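You operate a simulated robot arm through the tools that you are given. There is no shell and no other tool. Be economical: measure what you need, move in short steps, check, and stop when the job is done.

Carry out the task below with a simulated two-armed robot. There is one attempt and no reset: what you move stays moved.

## Task
Put the white bottle on the back of the blue table away on the shelf under the sink table. Fetch the large yellow pad and set it on the shelf under the desk. Take the stepped grey sleeve on the drip tray floor and put it away on the upper shelf of the test bench. Put one of the small black sleeves from the top of the stock table on the flat grey ring there. Pick up the middle saddle with a slot with one hand, pass it to the other hand and put it on the shelf under the sink table. Put the small meter on the front of the packing bench away on the shelf of the stock table. Press the white soap button three times. Take the blue plate and leave it on the shelf under the valve table. Push the cabinet door shut. Put one of the registers from the top of the brown table on the top of the steel table. Take the thick blue pad from the top of the brown table and put it on the upper shelf of the pipe table. Any order will do. Set down upright: white bottle, middle saddle with a slot, small meter.

It is judged by the outcome, as a careful person would: the job done as asked, and still so three seconds after it is handed in. It fails if anything else is knocked over, pushed out of place, dropped, spilled or broken.

## Robot
Two 7-joint arms with fingered hands on one trunk, on a base that drives. Base frame: it is fixed to the floor where the robot stands at the start and does not move with it; the origin is under the middle of the robot, x ahead of it, y to its left, z up; the surface under the hand at the start is at about z = 900. Units: mm, rad, N and s.
The left shoulder is at the start at [70, 142, 1214], the right one opposite. With the tool pointing down near the work surface each hand reaches from about 420 to 800 mm from the robot's upright axis, wherever it stands, measured 20 degrees to its own side. Places, roughly: blue plate (12x11x5 cm) [1400, -2600, 900]; cabinet door [2100, -2300, 1100]; flat grey ring (7x7x2 cm) [400, -800, 900]; large yellow pad (9x5x4 cm) [700, -100, 900]; middle saddle with a slot [250, -1000, 500]; register [0, 5500, 750]; shelf of the stock table [500, -900, 400]; shelf under the desk [2700, 3300, 300]; shelf under the sink table [1300, -2800, 300]; shelf under the valve table [2600, -2000, 300]; small black sleeve (4x4x3 cm) [700, -800, 900]; small meter [-1250, -500, 1000]; stepped grey sleeve (7x7x7 cm) [800, -600, 900]; thick blue pad (8x6x4 cm) [100, 5900, 800]; top of the steel table (57x20 cm) [140, 4400, 860]; upper shelf of the pipe table [-900, 5800, 600]; upper shelf of the test bench [700, 2700, 500]; white bottle [500, 0, 1000]; white soap button [-500, -2700, 900]. Payload 3.6 kg a hand.
The TCP of each hand is the grasp point between the finger pads, 25 mm short of the fingertips. In the tool frame z runs along the fingers and y along their closing line. Largest opening 88 mm; the body of the gripper starts 29 mm behind the TCP. The gripper is a hand of 5 fingers: y runs from the thumb to the fingers, the wrist lies at [-13, -97, -162] in the tool frame, and closing takes about 1.5 s.
Orientation is told as [roll, pitch, yaw] about the base's x, y, z axes, in that order, counted from this pose: with the fingers straight down and the wrist toward the robot, the tool's x, y and z point along [0, 1, 0], [1, 0, 0] and [0, 0, -1] of the base frame.

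## Interface
- The arms move only by the tool move_arm. It takes "left_rows", "right_rows" or both (then of equal length, played together; a hand with none holds still); each is one flat list of numbers, 7 for each row, row after row: the gripper command, from -1 (shut) to 1 (fully open), values between in proportion, then the shift along the tool's x, y, z in mm, then the turn, a rotation vector about the tool's x, y, z in rad. In form: [fingers, x, y, z, wx, wy, wz, fingers, x, y, z, wx, wy, wz, ...]. A call has 1 to 10 rows; each row shifts and turns the commanded pose from where the row before left it, along the tool's axes as they then stand. Rows are played at 5 a second. More than 50 mm and 0.15 rad between two rows, or a gripper value outside its range, and nothing of the call is played. Where a pose cannot be reached the arm comes as near as it can. A force on the tool above 40 N (or 10 N above the force at the start of the call, whichever is more), or a blocked arm, ends the call early, and 0.2 s more pass. The fingers move at their own pace (about 72 mm/s each) and stop on an object; they squeeze with about 28 N. The grip force told is the motor's: it shows also when the fingers shut on nothing. Time passes only in rows, and 0.2 s behind the last, so rows that do not move let the fingers close. The reply holds the time, the measured pose of the TCP, the force on the tool along the base axes, the opening and the grip force, in the units named above and with some noise, with the torque about the TCP (base axes, N m) and any sound that the robot's microphone picked up.
- Cameras (640 x 400 px; columns grow to the right, rows downward): "scene" is now at [124.9, -13.1, 1440.4]; the picture's right is [-0.33, -0.94, 0.00], its down [-0.59, 0.21, -0.78] and it looks along [0.73, -0.26, -0.63] (base axes); focal length 261 px, centre (320, 200). "left" rides on the left gripper at [-59, -79, -105] in its tool frame; the picture's right is [-0.73, -0.32, 0.61], its down [0.62, -0.68, 0.38] and it looks along [0.29, 0.66, 0.70] (tool axes); focal length 234 px, centre (320, 200). "right" rides on the right gripper at [59, -79, -105] in its tool frame; the picture's right is [-0.73, 0.32, -0.61], its down [-0.62, -0.68, 0.38] and it looks along [-0.29, 0.66, 0.70] (tool axes); focal length 234 px, centre (320, 200).
- get_image(camera): a new picture of that camera. No time passes.
- move_column(by): slides the trunk up (or, below 0, down) by that many mm; the arms and the scene camera ride with it, the base frame stays. It gives what a move gives, with no picture.
- drive_base(legs): drives the robot by 1 to 6 legs, each [ahead, left, turn to the left] in mm, mm and rad, along the robot's own axes; the way and the turn of a leg run together, so that a leg with both is an arc; at most 1500 mm and 3.142 rad a leg. The arms and the cameras ride along, it lands a little off, and it stops where it bumps. It gives what a move gives.
- set_grasp(shape, hand): the hand has 5 fingers and takes this shape, open, in about a second: jaw (thumb against the fingers, like two jaws); tri (thumb and two fingers); tip (a fingertip pinch); poke (one finger out to press); point (the index stretched); flat (the hand flat); cup (the hand cupped); fist (a fist). The gripper value then closes the fingers along that shape, each until it touches; the sizes above hold for jaw. It gives what a move gives, with no picture.
- turn_head(pan, tilt): turns the head with the scene camera to pan (to the left, within 1.501 rad either way) and tilt (down, from -0.506 to 1.204), counted from straight ahead of the robot. It gives what a move gives.
- probe_pixels(camera, pixels): for up to 12 pixels [column, row] of the newest picture of that camera ("zoom" is the newest enlarged one), the place [x, y, z] in the base frame of the surface seen there, good to about 3 mm, but the place of the scene camera against the robot may be out by one fixed shift of up to 18 mm in any direction. No time passes.
- inspect(camera, box): a new picture of the part [left, top, right, bottom] of that camera's present view, enlarged. No time passes.
- hand_in(): hands the job in; it is judged then, once.

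Keep the steps short. Do not move on a guess: measure, check each grasp and each placing, and mend mistakes. In all there are 357 turns and 286 pictures (those below and enlarged ones count). Leave the grippers open and the arms clear of the work at the hand-in unless told otherwise, and finish with a single line.

The tools are called after ">>>" as name(argument=value, ...) on one line, values as JSON. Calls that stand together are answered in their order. move_arm: Moves the arms, as the interface text tells. Its arguments: {"type":"object","properties":{"left_rows":{"type":"array","items":{"type":"number"}},"right_rows":{"type":"array","items":{"type":"number"}}},"required":[]} The other tools are called the same way: move_column (by) slides the trunk up or down; set_grasp (shape, hand) gives the hand a shape; drive_base (legs) drives the base; turn_head (pan, tilt) turns the head that bears the scene camera; get_image (camera) takes a picture; probe_pixels (camera, pixels) gives the place of the surface under pixels of a picture; inspect (camera, box) takes an enlarged picture of a part of a camera's view; hand_in () hands the job in.

At the start:

```text
time_s: 0.0
left_ee_pos: [518.6, -75.1, 1225.5]
left_tool_rot: [0.001, -0.001, -0.001]
left_wrist_force: [0.0, 0.2, -0.6]
left_wrist_torque: [-0.02, -0.01, -0.01]
left_finger_gap: 87.7
left_grasp_force: 0.1
left_shape: jaw
right_ee_pos: [363.2, -392.6, 1222.2]
right_tool_rot: [-0.001, 0.002, 0.0]
right_wrist_force: [0.0, -0.3, -0.9]
right_wrist_torque: [0.0, 0.01, 0.03]
right_finger_gap: 87.6
right_grasp_force: 0.1
right_shape: jaw
trunk travel left (down, up): [-750.0, 190.0]
robot x, y, heading: [-0.6, 0.4, -0.001]
head pan, tilt: [-0.337, 0.681]
```

scene: 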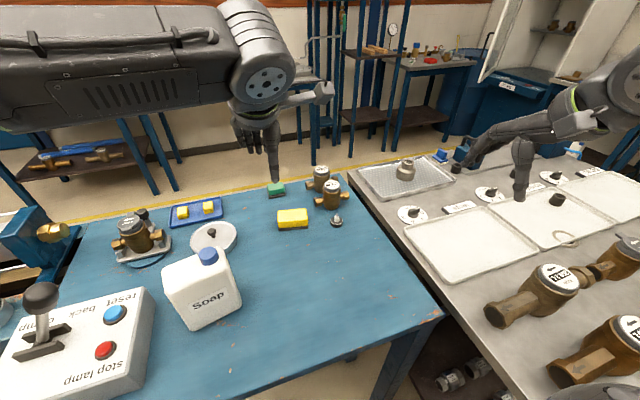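
right: 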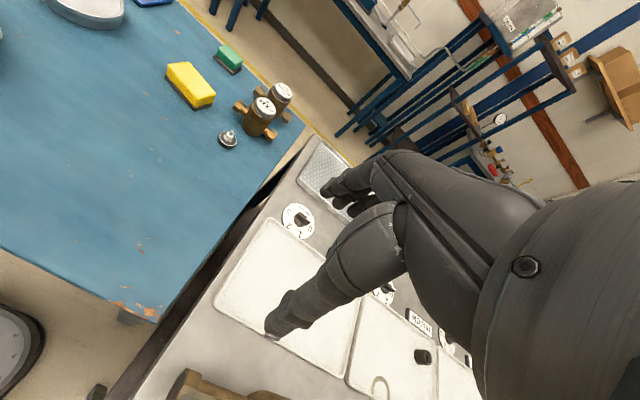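
left: 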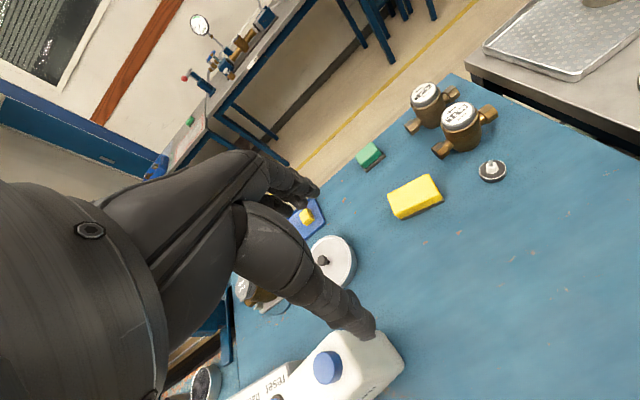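

I see the soap bottle at about (205,290), the yellow pad at (292,218), the drip tray with stepped sleeve at (405,170), and a ring at (566,238). I probe these first.

>>> probe_pixels(camera="scene", pixels=[[208, 256], [190, 290], [225, 300], [292, 213], [280, 224], [306, 223], [405, 163], [405, 178], [558, 200], [566, 232], [400, 340], [320, 300]])

>>> inspect(camera="scene", box=[340, 130, 640, 320])

>>> inspect(camera="scene", box=[100, 150, 360, 350])

```text
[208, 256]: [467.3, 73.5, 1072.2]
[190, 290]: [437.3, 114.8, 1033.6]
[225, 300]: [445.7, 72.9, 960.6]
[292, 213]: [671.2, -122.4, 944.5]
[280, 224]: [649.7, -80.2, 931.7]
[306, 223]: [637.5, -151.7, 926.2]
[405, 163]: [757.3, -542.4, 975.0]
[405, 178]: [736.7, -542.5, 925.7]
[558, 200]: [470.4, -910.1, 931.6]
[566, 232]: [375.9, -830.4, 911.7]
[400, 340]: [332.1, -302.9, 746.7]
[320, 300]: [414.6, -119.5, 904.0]
```

```text
2.11 times, centred on (490, 225) of scene
```

zoom: 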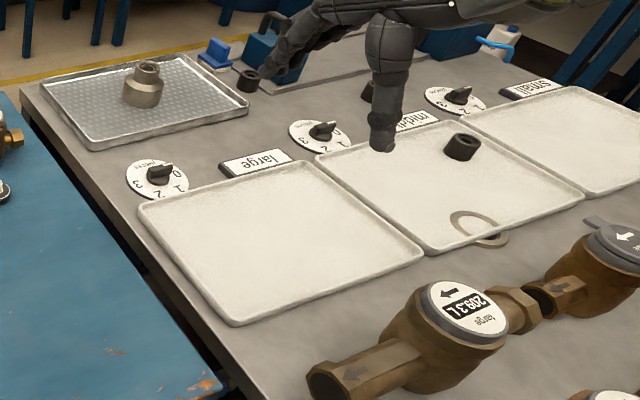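

```text
2.00 times, centred on (230, 250) of scene
```

zoom: 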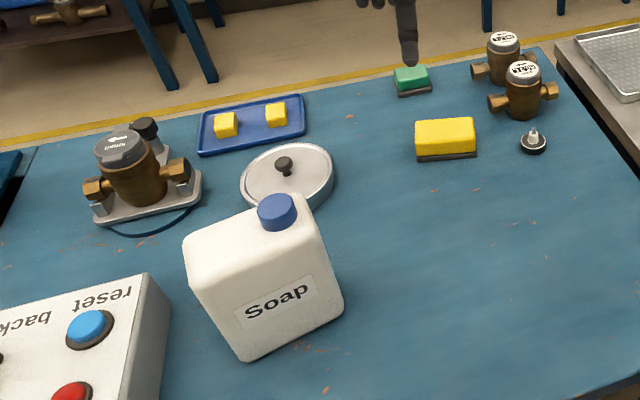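

The soap bottle is the white bottle. Now I look around to learn the layout of the room.

>>> turn_head(pan=-1.2, tilt=0.35)

>>> get_image(camera="scene")

>>> turn_head(pan=-0.3, tilt=0.2)

>>> get_image(camera="scene")

>>> turn_head(pan=1.1, tilt=0.2)

>>> get_image(camera="scene")

```text
time_s: 1.2
left_ee_pos: [520.3, -75.4, 1223.3]
left_tool_rot: [-0.002, -0.001, -0.001]
left_wrist_force: [0.3, 0.1, 0.4]
left_wrist_torque: [-0.02, -0.02, 0.01]
left_finger_gap: 87.5
left_grasp_force: 0.1
left_shape: jaw
right_ee_pos: [362.6, -392.4, 1221.7]
right_tool_rot: [0.0, 0.001, 0.0]
right_wrist_force: [-0.1, -0.5, 0.0]
right_wrist_torque: [-0.01, 0.0, 0.0]
right_finger_gap: 87.9
right_grasp_force: 0.1
right_shape: jaw
trunk travel left (down, up): [-750.0, 190.0]
robot x, y, heading: [3.1, 1.6, 0.001]
head pan, tilt: [-1.201, 0.351]
```

```text
280 pictures are left
```

scene: 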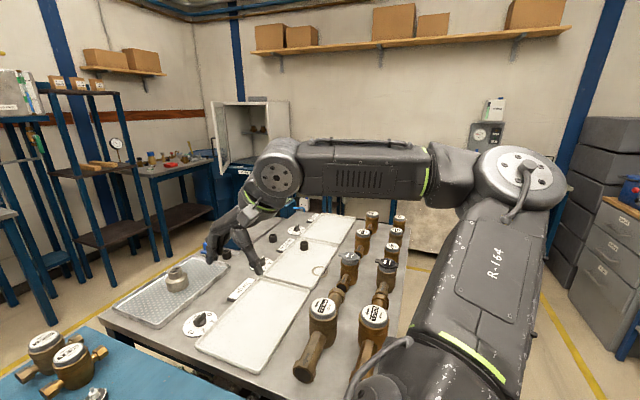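

```text
time_s: 2.4
left_ee_pos: [521.2, -73.0, 1223.7]
left_tool_rot: [0.002, 0.0, 0.001]
left_wrist_force: [0.2, 0.8, -0.4]
left_wrist_torque: [-0.03, 0.05, 0.02]
left_finger_gap: 87.8
left_grasp_force: 0.0
left_shape: jaw
right_ee_pos: [362.2, -393.6, 1221.5]
right_tool_rot: [-0.001, 0.002, 0.001]
right_wrist_force: [0.4, -0.7, 0.2]
right_wrist_torque: [-0.01, 0.01, 0.02]
right_finger_gap: 87.9
right_grasp_force: 0.1
right_shape: jaw
trunk travel left (down, up): [-750.0, 190.0]
robot x, y, heading: [1.8, -0.7, 0.002]
head pan, tilt: [-0.3, 0.201]
```

```text
279 pictures are left
```

scene: 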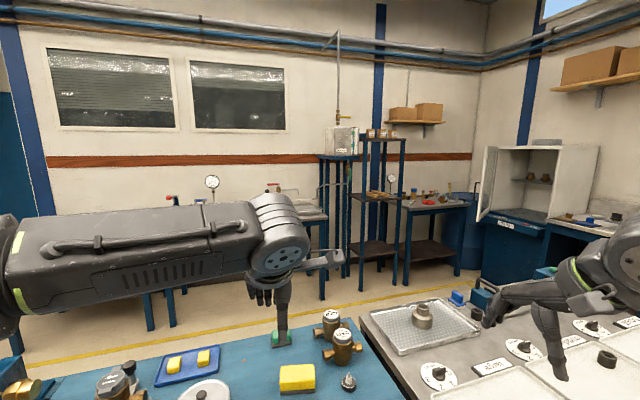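

```text
time_s: 3.9
left_ee_pos: [521.4, -73.5, 1224.1]
left_tool_rot: [0.001, 0.002, 0.0]
left_wrist_force: [0.1, 0.4, -0.8]
left_wrist_torque: [0.04, -0.02, 0.0]
left_finger_gap: 87.7
left_grasp_force: 0.1
left_shape: jaw
right_ee_pos: [362.6, -392.4, 1221.6]
right_tool_rot: [0.002, 0.0, 0.0]
right_wrist_force: [-0.2, 0.0, -0.5]
right_wrist_torque: [-0.01, 0.0, -0.01]
right_finger_gap: 88.1
right_grasp_force: 0.0
right_shape: jaw
trunk travel left (down, up): [-750.0, 190.0]
robot x, y, heading: [-2.2, 2.5, 0.001]
head pan, tilt: [1.1, 0.201]
```

```text
278 pictures are left
```

scene: 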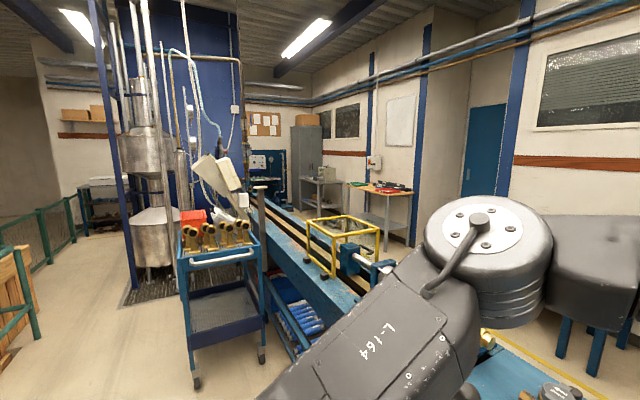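

The layout is clear enough. I look down to the right to find the edges of the stock table and the free floor.

>>> turn_head(pan=-1.45, tilt=0.8)

>>> get_image(camera="scene")

```text
time_s: 6.2
left_ee_pos: [520.0, -73.9, 1223.8]
left_tool_rot: [-0.001, 0.0, 0.0]
left_wrist_force: [-0.1, -0.3, -0.3]
left_wrist_torque: [0.0, 0.03, -0.05]
left_finger_gap: 87.7
left_grasp_force: 0.1
left_shape: jaw
right_ee_pos: [361.8, -392.8, 1221.2]
right_tool_rot: [-0.002, -0.001, 0.0]
right_wrist_force: [0.1, 0.4, -0.8]
right_wrist_torque: [0.0, 0.01, 0.01]
right_finger_gap: 87.9
right_grasp_force: 0.1
right_shape: jaw
trunk travel left (down, up): [-750.0, 190.0]
robot x, y, heading: [3.2, -3.6, -0.001]
head pan, tilt: [-1.45, 0.799]
```

```text
277 pictures are left
```

scene: 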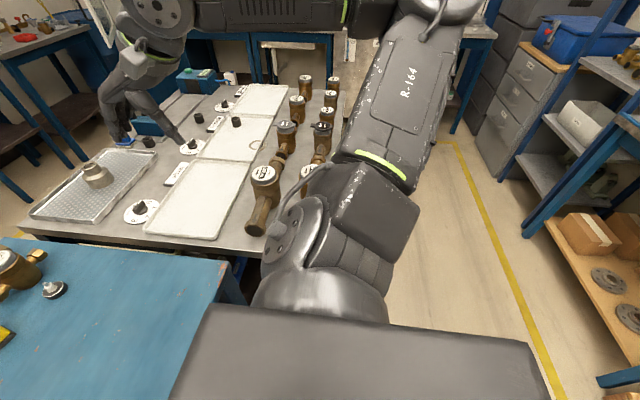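

>>> probe_pixels(camera="scene", pixels=[[232, 256], [300, 75], [222, 275], [440, 250], [470, 200], [515, 215], [545, 225], [440, 150], [230, 90], [30, 230], [255, 145], [235, 122]])

>>> inspect(camera="scene", box=[100, 60, 340, 260])

```text
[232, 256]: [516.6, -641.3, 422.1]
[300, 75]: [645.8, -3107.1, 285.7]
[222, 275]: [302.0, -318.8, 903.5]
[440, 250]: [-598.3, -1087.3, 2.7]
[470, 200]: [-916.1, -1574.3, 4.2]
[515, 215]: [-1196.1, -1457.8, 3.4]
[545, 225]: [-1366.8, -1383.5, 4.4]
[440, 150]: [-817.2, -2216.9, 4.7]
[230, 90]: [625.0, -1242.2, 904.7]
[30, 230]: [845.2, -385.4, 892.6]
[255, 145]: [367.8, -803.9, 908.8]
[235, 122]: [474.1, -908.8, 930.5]
```

```text
2.00 times, centred on (220, 160) of scene
```

zoom: 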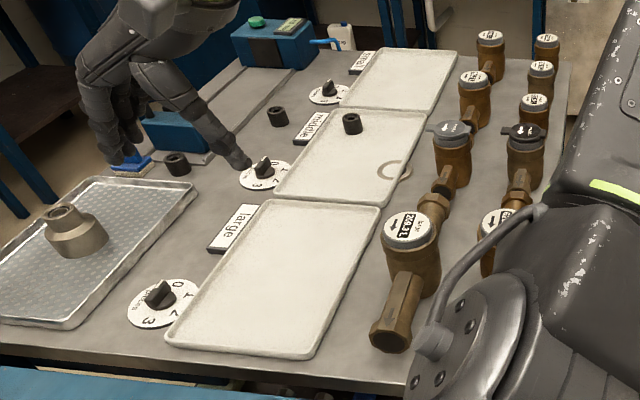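

The aisle to the right is clear. I back off 200 mm and drive 800 mm to the right to stand facing the stock table's front.

>>> drive_base(legs=[[-200, 0, 0], [0, -800, 0]])

>>> turn_head(pan=-0.1, tilt=0.9)

>>> get_image(camera="scene")

>>> get_image(camera="right")

```text
time_s: 11.7
left_ee_pos: [325.8, -870.3, 1223.3]
left_tool_rot: [0.001, 0.0, 0.011]
left_wrist_force: [0.4, 0.4, -0.3]
left_wrist_torque: [0.0, -0.01, 0.04]
left_finger_gap: 87.8
left_grasp_force: 0.1
left_shape: jaw
right_ee_pos: [172.1, -1190.6, 1220.7]
right_tool_rot: [0.0, 0.001, 0.013]
right_wrist_force: [-0.2, -0.5, 0.3]
right_wrist_torque: [-0.02, -0.01, 0.02]
right_finger_gap: 87.9
right_grasp_force: 0.0
right_shape: jaw
trunk travel left (down, up): [-750.0, 190.0]
robot x, y, heading: [-199.1, -800.2, 0.015]
head pan, tilt: [-1.45, 0.799]
```

```text
time_s: 13.2
left_ee_pos: [325.2, -869.7, 1223.8]
left_tool_rot: [-0.001, 0.0, 0.012]
left_wrist_force: [0.4, 0.0, -0.1]
left_wrist_torque: [0.02, 0.03, 0.0]
left_finger_gap: 87.4
left_grasp_force: 0.2
left_shape: jaw
right_ee_pos: [171.7, -1191.9, 1223.2]
right_tool_rot: [0.0, 0.0, 0.012]
right_wrist_force: [0.3, -0.4, 0.0]
right_wrist_torque: [0.0, 0.0, 0.0]
right_finger_gap: 87.8
right_grasp_force: 0.1
right_shape: jaw
trunk travel left (down, up): [-750.0, 190.0]
robot x, y, heading: [-193.9, -800.5, 0.013]
head pan, tilt: [-0.099, 0.901]
```

```text
275 pictures are left
```

scene: 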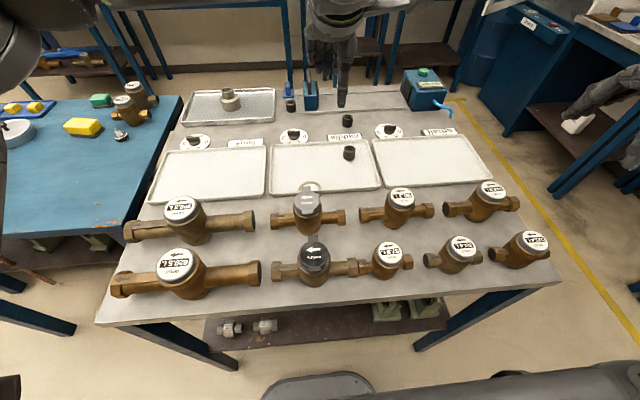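

```text
274 pictures are left
```

right: 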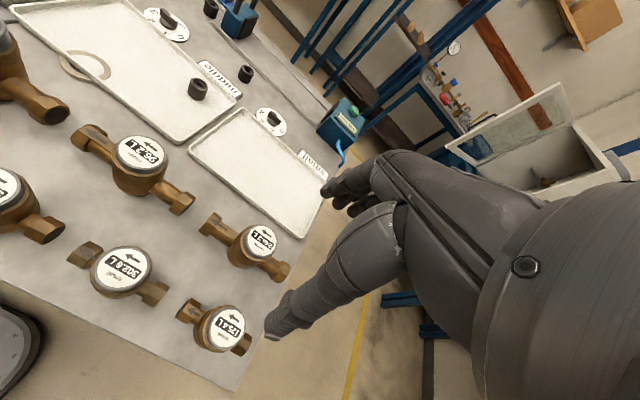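

>>> inspect(camera="scene", box=[230, 80, 420, 220])

>>> inspect(camera="right", box=[40, 20, 280, 150])

>>> inspect(camera="scene", box=[190, 270, 490, 400])

>>> probe_pixels(camera="scene", pixels=[[100, 318], [550, 280], [308, 187], [320, 187], [347, 118], [349, 154], [290, 103], [385, 312], [425, 309], [200, 330], [360, 372], [265, 325]])

>>> probe_pixels(camera="right", pixels=[[65, 65], [108, 72], [88, 52], [80, 80], [197, 82], [246, 72], [250, 80], [190, 95]])

```text
2.86 times, centred on (325, 150) of scene
```

zoom: 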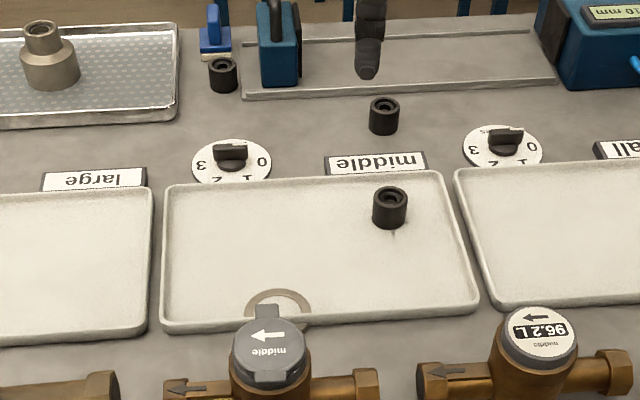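

```text
2.67 times, centred on (160, 85) of right
```

zoom: 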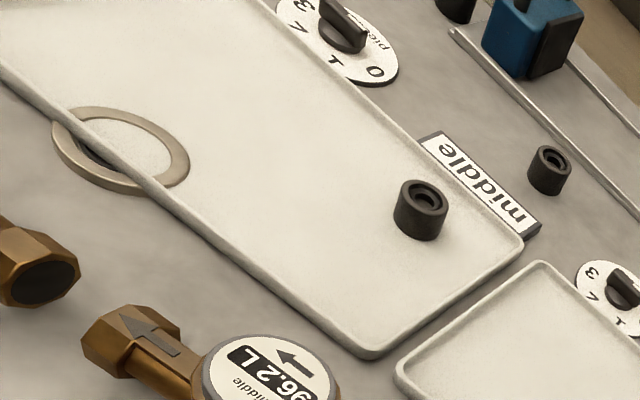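

```text
2.13 times, centred on (340, 335) of scene
```

zoom: 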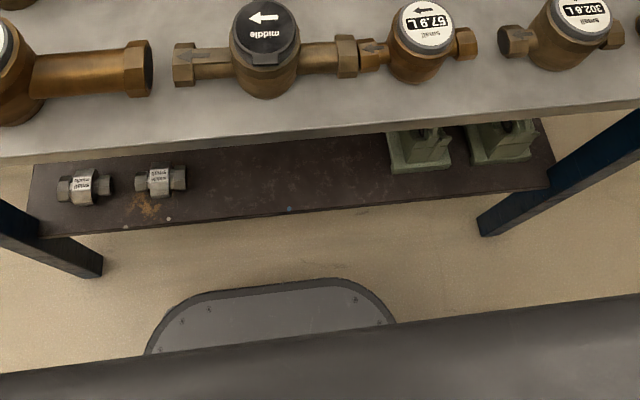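

```text
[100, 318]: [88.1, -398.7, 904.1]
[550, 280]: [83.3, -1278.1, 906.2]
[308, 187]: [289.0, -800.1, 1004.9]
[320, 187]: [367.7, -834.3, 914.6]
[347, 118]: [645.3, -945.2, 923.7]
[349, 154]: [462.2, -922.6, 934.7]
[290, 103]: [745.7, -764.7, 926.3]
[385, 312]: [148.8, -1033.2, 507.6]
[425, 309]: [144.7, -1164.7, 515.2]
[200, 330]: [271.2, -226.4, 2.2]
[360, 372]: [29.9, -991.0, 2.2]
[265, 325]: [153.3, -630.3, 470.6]
```

```text
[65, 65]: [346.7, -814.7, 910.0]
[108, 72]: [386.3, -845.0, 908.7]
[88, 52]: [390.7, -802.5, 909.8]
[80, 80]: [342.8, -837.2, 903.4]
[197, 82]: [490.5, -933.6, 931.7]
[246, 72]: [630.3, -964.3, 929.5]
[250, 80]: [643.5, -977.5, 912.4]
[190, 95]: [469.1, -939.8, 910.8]
```

>>> probe_pixels(camera="zoom", pixels=[[270, 285], [270, 320], [190, 300], [100, 260], [520, 220], [90, 232], [420, 205], [400, 170], [470, 165], [430, 135]])

>>> inspect(camera="scene", box=[360, 290, 460, 340])

```text
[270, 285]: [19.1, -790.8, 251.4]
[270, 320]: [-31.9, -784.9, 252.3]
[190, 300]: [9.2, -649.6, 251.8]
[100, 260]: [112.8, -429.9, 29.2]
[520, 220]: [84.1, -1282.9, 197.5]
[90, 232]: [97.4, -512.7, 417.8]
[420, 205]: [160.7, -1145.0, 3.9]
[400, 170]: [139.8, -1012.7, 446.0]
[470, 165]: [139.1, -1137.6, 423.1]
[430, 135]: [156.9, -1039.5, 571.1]
```

```text
6.40 times, centred on (410, 315) of scene
```

zoom: 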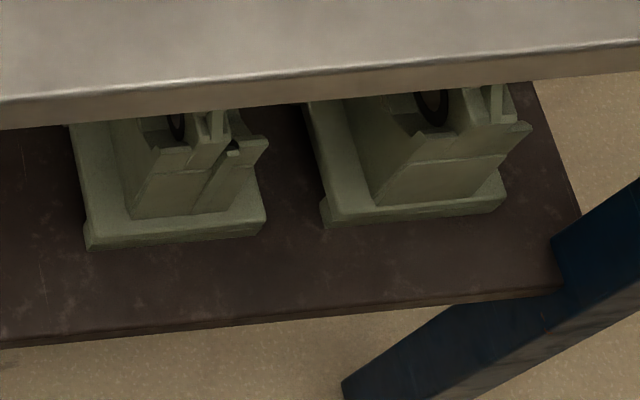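

The base is low (z 252) and fits under the shelf (z 420). I go 80 mm forward, then bring the right hand toward the table-top sleeve at about [638,-965].

>>> drive_base(legs=[[80, 0, 0]])

>>> move_arm(right_rows=[1, 20, 35, 5, 0, 0, 0, 1, 20, 35, 5, 0, 0, 0, 1, 20, 35, 5, 0, 0, 0, 1, 20, 35, 5, 0, 0, 0, 1, 20, 35, 5, 0, 0, 0, 1, 20, 35, 5, 0, 0, 0, 1, 20, 35, 5, 0, 0, 0])

>>> get_image(camera="right")

```text
time_s: 14.3
left_ee_pos: [402.3, -869.2, 1224.9]
left_tool_rot: [0.0, -0.001, 0.011]
left_wrist_force: [0.3, 0.0, -0.2]
left_wrist_torque: [-0.01, 0.01, 0.0]
left_finger_gap: 87.5
left_grasp_force: 0.1
left_shape: jaw
right_ee_pos: [249.9, -1191.3, 1221.8]
right_tool_rot: [0.0, -0.002, 0.014]
right_wrist_force: [0.1, 0.7, 0.3]
right_wrist_torque: [0.01, 0.02, 0.0]
right_finger_gap: 87.7
right_grasp_force: 0.0
right_shape: jaw
trunk travel left (down, up): [-750.0, 190.0]
robot x, y, heading: [-117.1, -802.4, 0.01]
head pan, tilt: [-0.099, 0.901]
```

```text
time_s: 15.9
left_ee_pos: [407.6, -868.3, 1223.7]
left_tool_rot: [0.002, 0.002, 0.013]
left_wrist_force: [0.2, 0.1, -0.8]
left_wrist_torque: [-0.03, 0.04, -0.04]
left_finger_gap: 87.5
left_grasp_force: 0.1
left_shape: jaw
right_ee_pos: [495.8, -1046.4, 1187.2]
right_tool_rot: [-0.001, 0.001, 0.013]
right_wrist_force: [0.5, 0.7, -0.3]
right_wrist_torque: [0.02, -0.01, 0.0]
right_finger_gap: 87.6
right_grasp_force: 0.2
right_shape: jaw
trunk travel left (down, up): [-750.0, 190.0]
robot x, y, heading: [-112.4, -799.9, 0.017]
head pan, tilt: [-0.099, 0.901]
```

```text
269 pictures are left
```

right: 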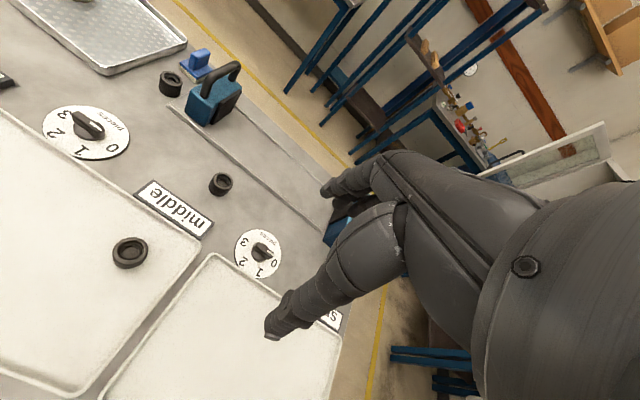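

>>> probe_pixels(camera="right", pixels=[[213, 183], [229, 178], [221, 174], [218, 190], [222, 196], [234, 195], [130, 243], [132, 258], [118, 250], [235, 210], [196, 178]])

>>> inspect(camera="right", box=[190, 150, 260, 220])

```text
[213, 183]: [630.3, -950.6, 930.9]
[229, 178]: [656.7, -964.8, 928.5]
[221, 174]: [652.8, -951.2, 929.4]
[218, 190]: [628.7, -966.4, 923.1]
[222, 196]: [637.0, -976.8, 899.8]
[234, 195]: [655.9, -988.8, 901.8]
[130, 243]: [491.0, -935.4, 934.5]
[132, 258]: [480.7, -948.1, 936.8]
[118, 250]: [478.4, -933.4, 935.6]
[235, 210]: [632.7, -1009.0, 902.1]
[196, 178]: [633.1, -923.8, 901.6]
```

```text
5.71 times, centred on (225, 185) of right
```

zoom: 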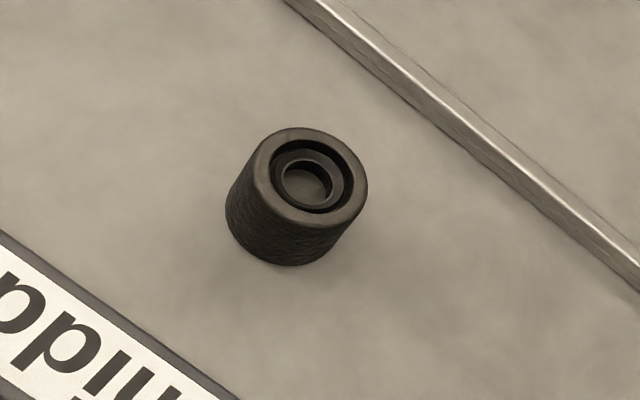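

>>> probe_pixels(camera="zoom", pixels=[[262, 175], [358, 190], [312, 134], [300, 216], [275, 140], [345, 215]])

```text
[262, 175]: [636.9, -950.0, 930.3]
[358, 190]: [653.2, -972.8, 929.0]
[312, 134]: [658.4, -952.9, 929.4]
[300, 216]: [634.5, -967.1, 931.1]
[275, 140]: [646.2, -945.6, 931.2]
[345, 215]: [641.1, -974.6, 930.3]
```

Sleeve centre is about (645,-961), top z 930, table 902. I move the right hand above it to z≈1000 with the fingers part-open.

>>> move_arm(right_rows=[0.5, 17, 30, 30, 0, 0, 0, 0.5, 17, 30, 30, 0, 0, 0, 0.5, 17, 30, 30, 0, 0, 0, 0.5, 17, 30, 30, 0, 0, 0, 0.5, 15, 30, 37, 0, 0, 0, 0.5, 0, 0, 30, 0, 0, 0, 0.5, 0, 0, 0, 0, 0, 0])

>>> get_image(camera="right")

```text
time_s: 17.5
left_ee_pos: [405.7, -870.1, 1224.6]
left_tool_rot: [-0.001, 0.0, 0.01]
left_wrist_force: [-0.9, 0.3, 0.4]
left_wrist_torque: [0.01, -0.01, 0.01]
left_finger_gap: 87.8
left_grasp_force: 0.1
left_shape: jaw
right_ee_pos: [547.3, -1015.8, 1030.8]
right_tool_rot: [0.0, -0.003, 0.012]
right_wrist_force: [-0.7, -0.1, 0.3]
right_wrist_torque: [0.02, 0.01, 0.01]
right_finger_gap: 65.9
right_grasp_force: 0.0
right_shape: jaw
right hand out of reach, approached as far as the arm can: row 3, 4, 5, 6
trunk travel left (down, up): [-750.0, 190.0]
robot x, y, heading: [-114.5, -802.5, 0.011]
head pan, tilt: [-0.099, 0.901]
```

```text
267 pictures are left
```

right: 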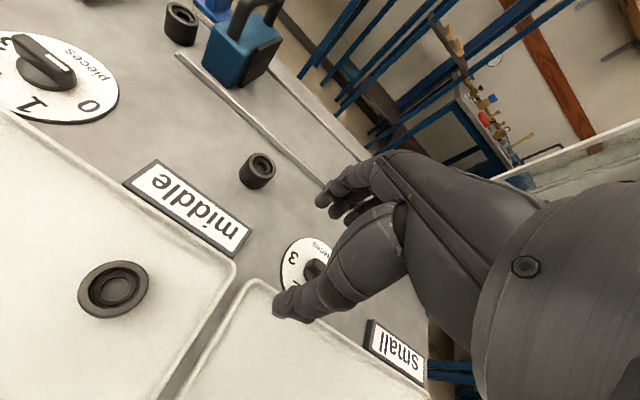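

The arm stopped short at (547,-1016). Raising the trunk should ease the wrist; I raise by 150 mm and see how it goes.

>>> move_column(by=150)

>>> move_arm(right_rows=[0.5, 17, 30, 30, 0, 0, 0, 0.5, 17, 30, 30, 0, 0, 0, 0.5, 17, 30, 30, 0, 0, 0, 0.5, 0, 0, 0, 0, 0, 0])

```text
time_s: 19.2
left_ee_pos: [405.4, -869.6, 1374.1]
left_tool_rot: [0.001, -0.001, 0.013]
left_wrist_force: [0.0, 0.2, -0.7]
left_wrist_torque: [0.04, -0.04, 0.02]
left_finger_gap: 87.9
left_grasp_force: 0.0
left_shape: jaw
right_ee_pos: [546.7, -1014.4, 1180.6]
right_tool_rot: [0.001, -0.001, 0.011]
right_wrist_force: [-0.1, 0.4, -0.1]
right_wrist_torque: [0.03, 0.01, 0.0]
right_finger_gap: 66.2
right_grasp_force: 0.1
right_shape: jaw
trunk travel left (down, up): [-900.0, 40.0]
robot x, y, heading: [-111.8, -804.1, 0.013]
head pan, tilt: [-0.099, 0.901]
```

```text
time_s: 20.2
left_ee_pos: [405.3, -869.3, 1374.9]
left_tool_rot: [0.001, -0.001, 0.012]
left_wrist_force: [0.5, 0.0, 0.3]
left_wrist_torque: [0.01, -0.02, -0.01]
left_finger_gap: 87.8
left_grasp_force: 0.0
left_shape: jaw
right_ee_pos: [533.7, -1017.1, 1152.8]
right_tool_rot: [0.002, -0.002, 0.012]
right_wrist_force: [0.0, -0.1, 0.4]
right_wrist_torque: [-0.03, 0.0, 0.02]
right_finger_gap: 66.3
right_grasp_force: 0.1
right_shape: jaw
right hand out of reach, approached as far as the arm can: row 1, 2, 3
trunk travel left (down, up): [-900.0, 40.0]
robot x, y, heading: [-115.2, -800.4, 0.015]
head pan, tilt: [-0.099, 0.901]
```

I test whether lower is easier: straight down 130 mm, then outward.

>>> move_arm(right_rows=[0.5, 0, 0, 45, 0, 0, 0, 0.5, 0, 0, 45, 0, 0, 0, 0.5, 0, 0, 40, 0, 0, 0, 0.5, 15, 30, 0, 0, 0, 0, 0.5, 15, 30, 0, 0, 0, 0, 0.5, 0, 0, 0, 0, 0, 0])

```text
time_s: 21.6
left_ee_pos: [406.2, -869.9, 1374.2]
left_tool_rot: [0.0, 0.0, 0.013]
left_wrist_force: [0.5, -0.3, 0.4]
left_wrist_torque: [-0.04, 0.0, 0.0]
left_finger_gap: 87.6
left_grasp_force: 0.1
left_shape: jaw
right_ee_pos: [509.0, -1037.8, 1104.5]
right_tool_rot: [0.002, -0.002, 0.01]
right_wrist_force: [1.0, 0.7, -0.7]
right_wrist_torque: [0.03, 0.0, 0.0]
right_finger_gap: 66.1
right_grasp_force: 0.2
right_shape: jaw
right hand out of reach, approached as far as the arm can: row 1, 2, 3, 4, 5
trunk travel left (down, up): [-900.0, 40.0]
robot x, y, heading: [-115.6, -802.6, 0.012]
head pan, tilt: [-0.099, 0.901]
```

Reach is limited to about 690 mm from the axis in this posture. I check how far I could drive in: look straight down.

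>>> turn_head(pan=0.0, tilt=1.2)

>>> get_image(camera="scene")

```text
time_s: 22.4
left_ee_pos: [406.8, -869.7, 1374.2]
left_tool_rot: [-0.001, -0.001, 0.013]
left_wrist_force: [-0.5, 0.4, 0.5]
left_wrist_torque: [0.0, -0.03, -0.03]
left_finger_gap: 87.6
left_grasp_force: 0.0
left_shape: jaw
right_ee_pos: [509.2, -1037.8, 1104.0]
right_tool_rot: [0.001, -0.002, 0.012]
right_wrist_force: [-1.1, -0.1, 0.6]
right_wrist_torque: [0.0, 0.0, -0.01]
right_finger_gap: 66.0
right_grasp_force: 0.0
right_shape: jaw
trunk travel left (down, up): [-900.0, 40.0]
robot x, y, heading: [-118.4, -799.9, 0.015]
head pan, tilt: [0.0, 1.201]
```

```text
266 pictures are left
```

scene: 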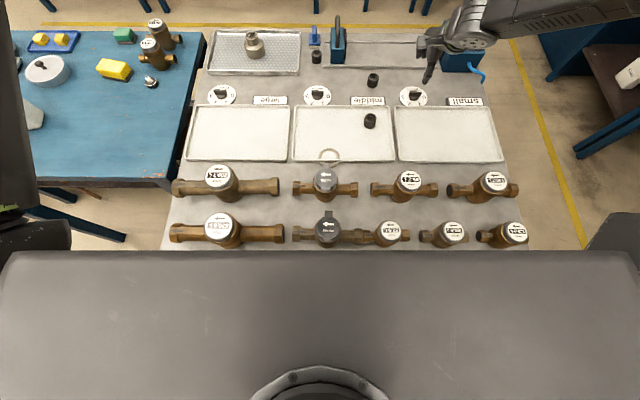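

>>> probe_pixels(camera="scene", pixels=[[320, 262], [320, 330], [100, 262], [540, 262], [330, 248], [373, 80], [370, 121], [316, 57], [254, 40], [330, 152]])

```text
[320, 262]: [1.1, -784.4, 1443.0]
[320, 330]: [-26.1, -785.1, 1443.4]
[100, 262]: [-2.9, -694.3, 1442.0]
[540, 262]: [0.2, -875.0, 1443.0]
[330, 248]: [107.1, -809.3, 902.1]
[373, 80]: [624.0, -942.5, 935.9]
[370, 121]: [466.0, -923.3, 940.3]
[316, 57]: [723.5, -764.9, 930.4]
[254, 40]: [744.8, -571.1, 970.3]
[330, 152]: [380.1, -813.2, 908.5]
```

Torso front is 115 mm ahead of the axis. I test reach with the hand higher relative to the shoulder: raise the hand and push outward.

>>> move_arm(right_rows=[0.5, 0, 0, -45, 0, 0, 0, 0.5, 0, 0, -45, 0, 0, 0, 0.5, 0, 0, -45, 0, 0, 0, 0.5, 0, 0, -45, 0, 0, 0, 0.5, 15, 30, 0, 0, 0, 0, 0.5, 15, 30, 0, 0, 0, 0, 0.5, 15, 30, 0, 0, 0, 0, 0.5, 15, 30, 0, 0, 0, 0, 0.5, 0, 0, 0, 0, 0, 0])

```text
time_s: 24.4
left_ee_pos: [407.2, -869.9, 1374.0]
left_tool_rot: [0.001, 0.002, 0.012]
left_wrist_force: [-0.7, 1.0, -0.4]
left_wrist_torque: [-0.02, 0.02, 0.0]
left_finger_gap: 87.5
left_grasp_force: 0.1
left_shape: jaw
right_ee_pos: [571.6, -1008.6, 1285.0]
right_tool_rot: [0.003, 0.0, 0.013]
right_wrist_force: [1.0, 0.8, -0.8]
right_wrist_torque: [0.01, -0.01, 0.0]
right_finger_gap: 66.4
right_grasp_force: 0.1
right_shape: jaw
right hand out of reach, approached as far as the arm can: row 7, 8
trunk travel left (down, up): [-900.0, 40.0]
robot x, y, heading: [-114.5, -802.4, 0.018]
head pan, tilt: [0.0, 1.201]
```

Higher hand relative to the shoulder reaches farther, but the sleeves near the far edge are easier from the east side, where I also need the stepped sleeve. I look at the way around.

>>> turn_head(pan=-0.55, tilt=0.45)

>>> get_image(camera="scene")

```text
time_s: 25.5
left_ee_pos: [405.1, -869.4, 1374.3]
left_tool_rot: [0.0, 0.001, 0.012]
left_wrist_force: [0.3, -0.2, -0.1]
left_wrist_torque: [0.02, 0.01, -0.01]
left_finger_gap: 87.9
left_grasp_force: 0.2
left_shape: jaw
right_ee_pos: [569.3, -1008.4, 1284.7]
right_tool_rot: [0.001, -0.001, 0.011]
right_wrist_force: [-0.2, 0.2, -0.6]
right_wrist_torque: [0.01, 0.03, 0.0]
right_finger_gap: 66.4
right_grasp_force: 0.1
right_shape: jaw
trunk travel left (down, up): [-900.0, 40.0]
robot x, y, heading: [-115.3, -802.8, 0.012]
head pan, tilt: [-0.55, 0.45]
```

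```text
265 pictures are left
```

scene: 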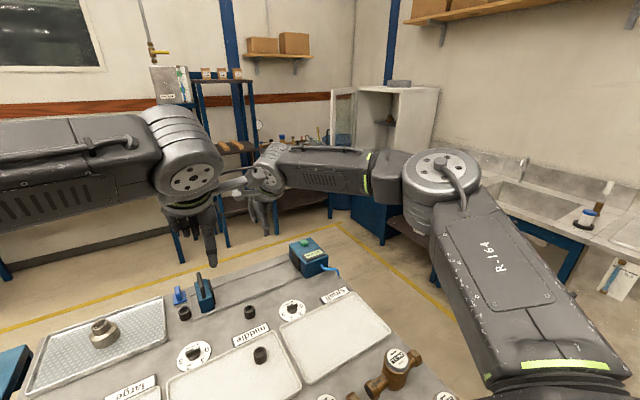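

The elbows are high, fine. I'll probe a few obstacles along the southern way, and pull the right hand back in for driving.

>>> probe_pixels(camera="scene", pixels=[[372, 225], [500, 215], [575, 245], [340, 225], [330, 120], [225, 225], [276, 225], [445, 290], [425, 225], [160, 235], [602, 290], [345, 160]])

>>> move_arm(right_rows=[1, 0, -45, 0, 0, 0, 0, 1, 0, -45, 0, 0, 0, 0, 1, 0, -45, 0, 0, 0, 0, 1, 0, -45, 0, 0, 0, 0, 1, 0, -45, 0, 0, 0, 0])

```text
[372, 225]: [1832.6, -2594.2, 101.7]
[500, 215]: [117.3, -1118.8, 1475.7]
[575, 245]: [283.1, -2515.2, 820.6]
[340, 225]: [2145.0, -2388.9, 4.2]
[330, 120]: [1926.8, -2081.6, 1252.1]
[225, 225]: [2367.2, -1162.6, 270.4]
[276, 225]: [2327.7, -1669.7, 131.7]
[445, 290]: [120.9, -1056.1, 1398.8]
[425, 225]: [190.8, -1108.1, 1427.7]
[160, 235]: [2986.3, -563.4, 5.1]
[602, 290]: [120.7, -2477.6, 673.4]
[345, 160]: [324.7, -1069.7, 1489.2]
```

```text
time_s: 26.7
left_ee_pos: [402.2, -870.0, 1375.6]
left_tool_rot: [0.0, -0.002, 0.012]
left_wrist_force: [-0.2, -0.6, 0.3]
left_wrist_torque: [0.02, -0.01, -0.01]
left_finger_gap: 87.6
left_grasp_force: 0.0
left_shape: jaw
right_ee_pos: [338.7, -1013.1, 1285.1]
right_tool_rot: [0.002, -0.002, 0.012]
right_wrist_force: [-0.4, -0.5, -0.5]
right_wrist_torque: [-0.02, -0.03, -0.02]
right_finger_gap: 88.0
right_grasp_force: 0.0
right_shape: jaw
trunk travel left (down, up): [-900.0, 40.0]
robot x, y, heading: [-115.4, -799.8, 0.013]
head pan, tilt: [-0.55, 0.45]
```

>>> drive_base(legs=[[-150, 0, 0], [0, -1000, 0], [1000, 0, 0], [0, 0, 3.128], [-640, 0, 0], [0, -1120, 0]])

>>> turn_head(pan=0.0, tilt=0.9)

>>> get_image(camera="scene")

>>> get_image(camera="right")

```text
time_s: 53.6
left_ee_pos: [777.5, -604.6, 1373.9]
left_tool_rot: [0.001, 0.001, -3.078]
left_wrist_force: [0.4, -0.2, -0.3]
left_wrist_torque: [-0.01, -0.01, -0.03]
left_finger_gap: 87.9
left_grasp_force: 0.0
left_shape: jaw
right_ee_pos: [835.8, -458.7, 1282.6]
right_tool_rot: [-0.001, -0.001, -3.078]
right_wrist_force: [0.0, 0.1, -0.5]
right_wrist_torque: [0.0, -0.01, 0.02]
right_finger_gap: 87.7
right_grasp_force: 0.1
right_shape: jaw
trunk travel left (down, up): [-900.0, 40.0]
robot x, y, heading: [1303.7, -645.8, -3.082]
head pan, tilt: [-0.55, 0.45]
```

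```text
time_s: 54.6
left_ee_pos: [777.7, -603.1, 1373.6]
left_tool_rot: [0.0, 0.001, -3.08]
left_wrist_force: [-1.3, -0.6, 0.0]
left_wrist_torque: [-0.01, 0.0, 0.0]
left_finger_gap: 87.6
left_grasp_force: 0.0
left_shape: jaw
right_ee_pos: [835.6, -457.7, 1283.8]
right_tool_rot: [0.001, -0.002, -3.079]
right_wrist_force: [0.4, 0.1, -0.3]
right_wrist_torque: [0.03, -0.02, -0.04]
right_finger_gap: 87.7
right_grasp_force: 0.1
right_shape: jaw
trunk travel left (down, up): [-900.0, 40.0]
robot x, y, heading: [1303.8, -647.5, -3.077]
head pan, tilt: [0.0, 0.901]
```

```text
264 pictures are left
```

scene: 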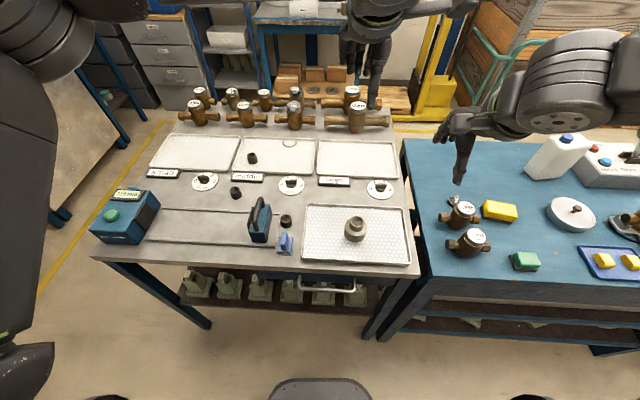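

```text
263 pictures are left
```

right: 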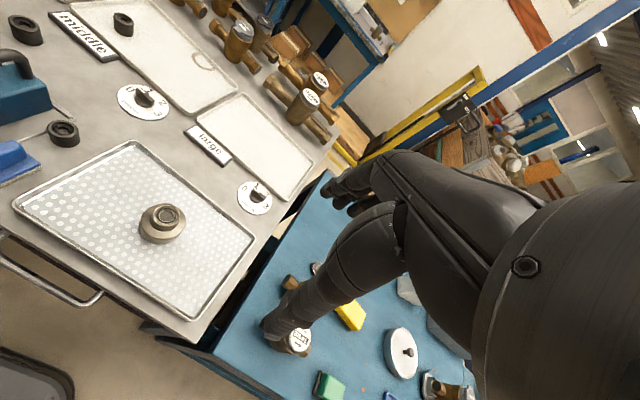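

>>> probe_pixels(camera="right", pixels=[[166, 215], [158, 208], [174, 217], [162, 239], [142, 228], [183, 228], [100, 240], [62, 128], [54, 130], [72, 128], [64, 138], [90, 150]])

>>> inspect(camera="right", box=[30, 100, 210, 260])

>>> inspect(camera="scene", box=[170, 250, 390, 330])

```text
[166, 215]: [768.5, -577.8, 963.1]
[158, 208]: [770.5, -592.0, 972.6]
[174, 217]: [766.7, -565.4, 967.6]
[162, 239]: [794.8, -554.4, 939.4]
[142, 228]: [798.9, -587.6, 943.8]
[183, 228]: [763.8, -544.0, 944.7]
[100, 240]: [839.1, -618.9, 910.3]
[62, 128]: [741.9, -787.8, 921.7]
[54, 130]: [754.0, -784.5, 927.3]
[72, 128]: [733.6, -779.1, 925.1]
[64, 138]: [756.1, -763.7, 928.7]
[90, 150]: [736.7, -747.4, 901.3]
```

```text
2.50 times, centred on (120, 180) of right
```

zoom: 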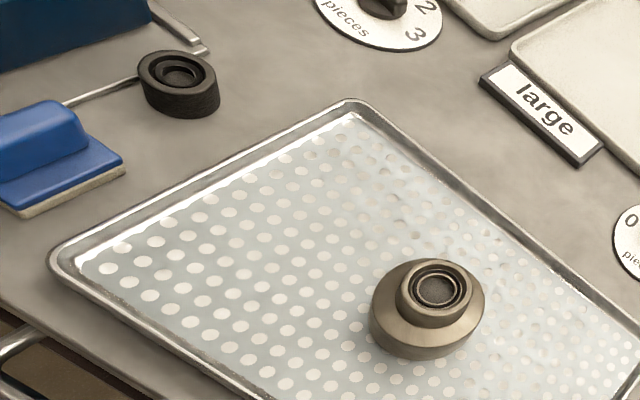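

```text
2.91 times, centred on (280, 290) of scene
```

zoom: 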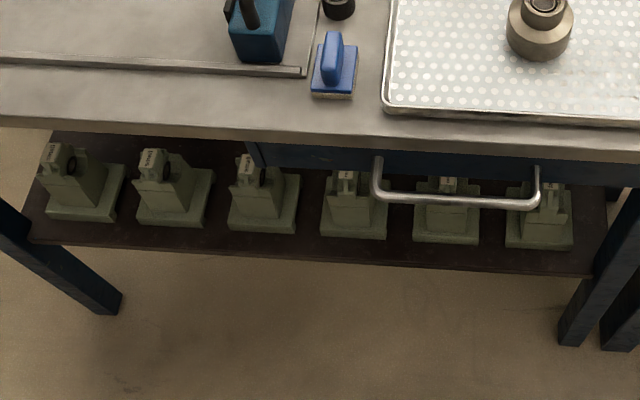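

Stepped sleeve centre is (768,-578), top 972, neck about 45 mm wide. Black sleeve near (745,-778), top 927. I lower both hands above their sleeves.

>>> move_arm(left_rows=[0.5, 28.5, 7, 38, 0, 0, 0, 0.5, 28.5, 7, 38, 0, 0, 0, 0.5, 28.5, 7, 38, 0, 0, 0, 0.5, 28.5, 7, 38, 0, 0, 0, 0.5, 28.5, 7, 38, 0, 0, 0, 0.5, 28.5, 7, 38, 0, 0, 0, 0.5, 0, 0, 40, 0, 0, 0, 0.5, 0, 0, 40, 0, 0, 0, 0.5, 0, 0, 20, 0, 0, 0], right_rows=[1, 19.3, 12.6, 42, 0, 0, 0, 1, 19.3, 12.6, 42, 0, 0, 0, 1, 19.3, 12.6, 42, 0, 0, 0, 1, 19.3, 12.6, 42, 0, 0, 0, 1, 19.3, 12.6, 42, 0, 0, 0, 1, 19.3, 12.6, 32, 0, 0, 0, 1, 0, 0, 0, 0, 0, 0, 1, 0, 0, 0, 0, 0, 0, 1, 0, 0, 0, 0, 0, 0])

>>> get_image(camera="left")

>>> get_image(camera="right")

```text
time_s: 56.6
left_ee_pos: [745.3, -779.0, 1045.9]
left_tool_rot: [0.001, 0.001, -3.078]
left_wrist_force: [0.0, 0.3, 0.5]
left_wrist_torque: [-0.01, -0.02, 0.0]
left_finger_gap: 66.4
left_grasp_force: 0.1
left_shape: jaw
right_ee_pos: [787.2, -531.8, 1098.2]
right_tool_rot: [0.003, -0.001, -3.078]
right_wrist_force: [-0.4, -0.2, -0.4]
right_wrist_torque: [0.0, -0.02, 0.02]
right_finger_gap: 87.9
right_grasp_force: 0.1
right_shape: jaw
right hand out of reach, approached as far as the arm can: row 5, 6
trunk travel left (down, up): [-900.0, 40.0]
robot x, y, heading: [1303.8, -646.6, -3.074]
head pan, tilt: [0.0, 0.901]
```

```text
260 pictures are left
```

left: 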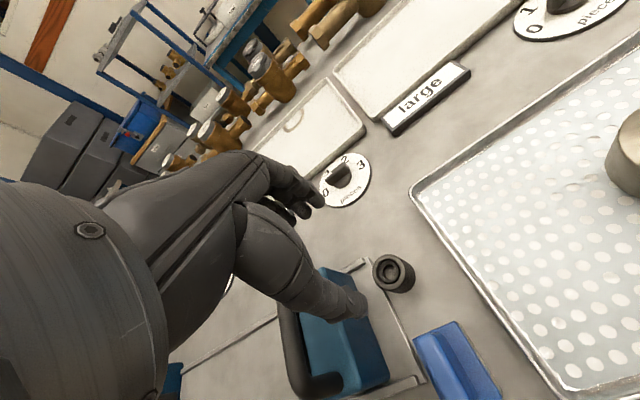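

```text
259 pictures are left
```

right: 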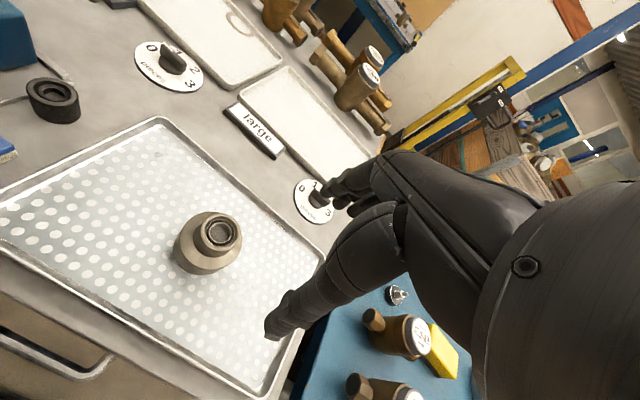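

The left hand hangs over the black sleeve; the right can't reach inward, so I do the black sleeve with the left first. Probing it.

>>> inspect(camera="left", box=[330, 230, 460, 310])

>>> probe_pixels(camera="left", pixels=[[380, 272], [408, 270], [394, 258], [394, 286], [366, 264], [380, 310], [355, 280], [420, 300], [430, 340], [440, 270]])

```text
4.92 times, centred on (395, 270) of left
```

zoom: 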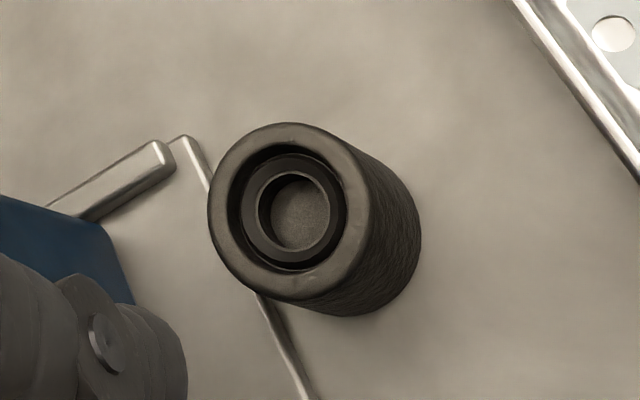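

```text
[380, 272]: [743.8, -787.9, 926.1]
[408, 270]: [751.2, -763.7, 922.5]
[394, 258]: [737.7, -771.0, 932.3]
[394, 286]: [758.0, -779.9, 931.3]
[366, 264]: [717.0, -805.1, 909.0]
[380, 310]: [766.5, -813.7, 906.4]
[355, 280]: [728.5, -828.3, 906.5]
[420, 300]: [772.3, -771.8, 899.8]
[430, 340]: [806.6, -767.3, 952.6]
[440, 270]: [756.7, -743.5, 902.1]
```

Centre ≈(748,-776), top 931. Narrow the fingers to ~52 mm and descend.

>>> move_arm(left_rows=[0.18, -2.8, -2.9, 0, 0, 0, 0, 0.18, 0, 0, 40, 0, 0, 0, 0.18, 0, 0, 40, 0, 0, 0, 0.18, 0, 0, 20, 0, 0, 0, 0.18, 0, 0, 0, 0, 0, 0])

>>> get_image(camera="left")

```text
time_s: 57.8
left_ee_pos: [749.4, -774.6, 945.4]
left_tool_rot: [0.0, 0.0, -3.079]
left_wrist_force: [-0.7, -0.6, -0.1]
left_wrist_torque: [0.0, -0.01, -0.02]
left_finger_gap: 52.2
left_grasp_force: 0.1
left_shape: jaw
right_ee_pos: [787.2, -532.2, 1098.2]
right_tool_rot: [0.0, -0.002, -3.078]
right_wrist_force: [0.4, 0.3, 1.0]
right_wrist_torque: [0.0, 0.02, -0.01]
right_finger_gap: 87.9
right_grasp_force: 0.1
right_shape: jaw
trunk travel left (down, up): [-900.0, 40.0]
robot x, y, heading: [1306.5, -646.1, -3.082]
head pan, tilt: [0.0, 0.901]
```

```text
257 pictures are left
```

left: 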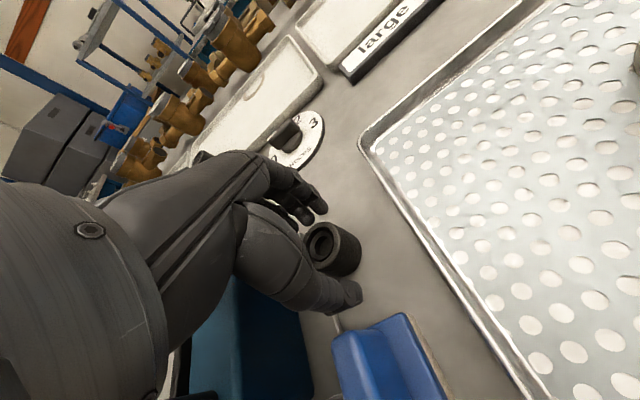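

The sleeve sits between thumb and fingers. Down 12 mm, close.

>>> move_arm(left_rows=[0.18, 0, 0, 12, 0, 0, 0, -1, 0, 0, 0, 0, 0, 0, -1, 0, 0, 0, 0, 0, 0, -1, 0, 0, 0, 0, 0, 0, -1, 0, 0, 0, 0, 0, 0, -1, 0, 0, 0, 0, 0, 0, -1, 0, 0, -20, 0, 0, 0, -1, 0, 0, -40, 0, 0, 0, -1, 0, 0, -40, 0, 0, 0])

>>> get_image(camera="left")

```text
time_s: 59.8
left_ee_pos: [748.9, -774.9, 1034.7]
left_tool_rot: [0.001, 0.0, -3.081]
left_wrist_force: [-0.1, -0.2, -1.2]
left_wrist_torque: [-0.01, 0.02, -0.01]
left_finger_gap: 24.9
left_grasp_force: 28.0
left_shape: jaw
right_ee_pos: [786.8, -531.3, 1097.0]
right_tool_rot: [0.001, -0.003, -3.079]
right_wrist_force: [-0.1, -0.1, -0.6]
right_wrist_torque: [-0.01, -0.02, 0.01]
right_finger_gap: 87.7
right_grasp_force: 0.1
right_shape: jaw
trunk travel left (down, up): [-900.0, 40.0]
robot x, y, heading: [1300.6, -643.8, -3.078]
head pan, tilt: [0.0, 0.901]
```

```text
256 pictures are left
```

left: 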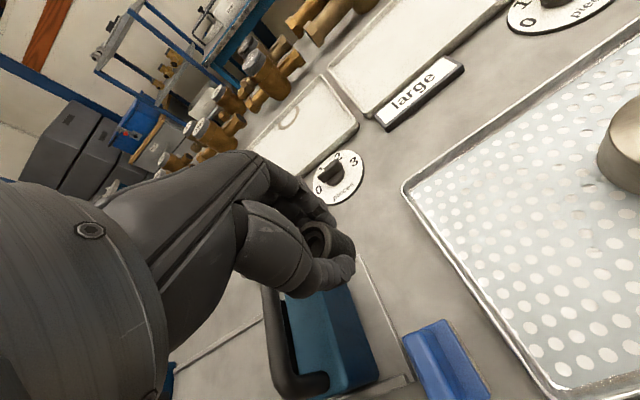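

Held (gap 25, 28 N). I raise the left hand and shift the base 150 mm to its left so that the stepped sleeve comes to the right hand's side.

>>> move_arm(left_rows=[-1, 0, 0, -45, 0, 0, 0, -1, 0, 0, -45, 0, 0, 0, -1, 0, 0, -30, 0, 0, 0])

>>> drive_base(legs=[[0, 150, 0]])

>>> get_image(camera="right")

```text
time_s: 60.6
left_ee_pos: [750.2, -773.2, 1156.8]
left_tool_rot: [0.001, 0.001, -3.078]
left_wrist_force: [-1.1, -0.7, -0.7]
left_wrist_torque: [0.01, 0.0, -0.02]
left_finger_gap: 24.6
left_grasp_force: 28.2
left_shape: jaw
right_ee_pos: [787.3, -530.9, 1098.7]
right_tool_rot: [0.003, -0.002, -3.079]
right_wrist_force: [-0.3, 0.4, 0.3]
right_wrist_torque: [0.0, 0.04, 0.02]
right_finger_gap: 87.7
right_grasp_force: 0.0
right_shape: jaw
trunk travel left (down, up): [-900.0, 40.0]
robot x, y, heading: [1301.7, -645.2, -3.08]
head pan, tilt: [0.0, 0.901]
```

```text
time_s: 62.0
left_ee_pos: [758.7, -921.1, 1155.1]
left_tool_rot: [0.002, 0.0, -3.08]
left_wrist_force: [1.2, 0.8, -1.2]
left_wrist_torque: [0.02, 0.04, 0.0]
left_finger_gap: 24.7
left_grasp_force: 27.8
left_shape: jaw
right_ee_pos: [796.1, -679.7, 1097.3]
right_tool_rot: [0.002, -0.001, -3.079]
right_wrist_force: [0.7, -0.8, 0.5]
right_wrist_torque: [0.02, 0.04, 0.01]
right_finger_gap: 87.9
right_grasp_force: 0.0
right_shape: jaw
trunk travel left (down, up): [-900.0, 40.0]
robot x, y, heading: [1307.5, -793.7, -3.082]
head pan, tilt: [0.0, 0.901]
```

```text
255 pictures are left
```

right: 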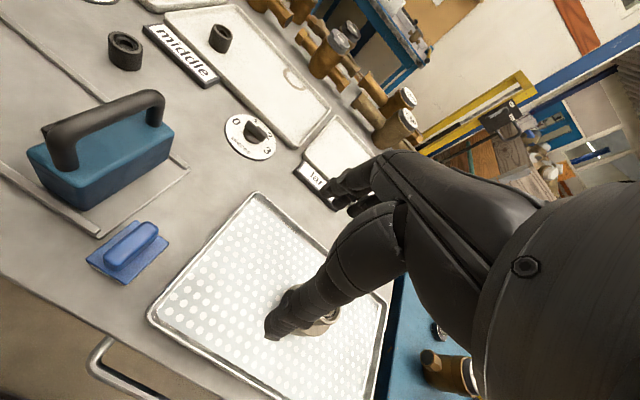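

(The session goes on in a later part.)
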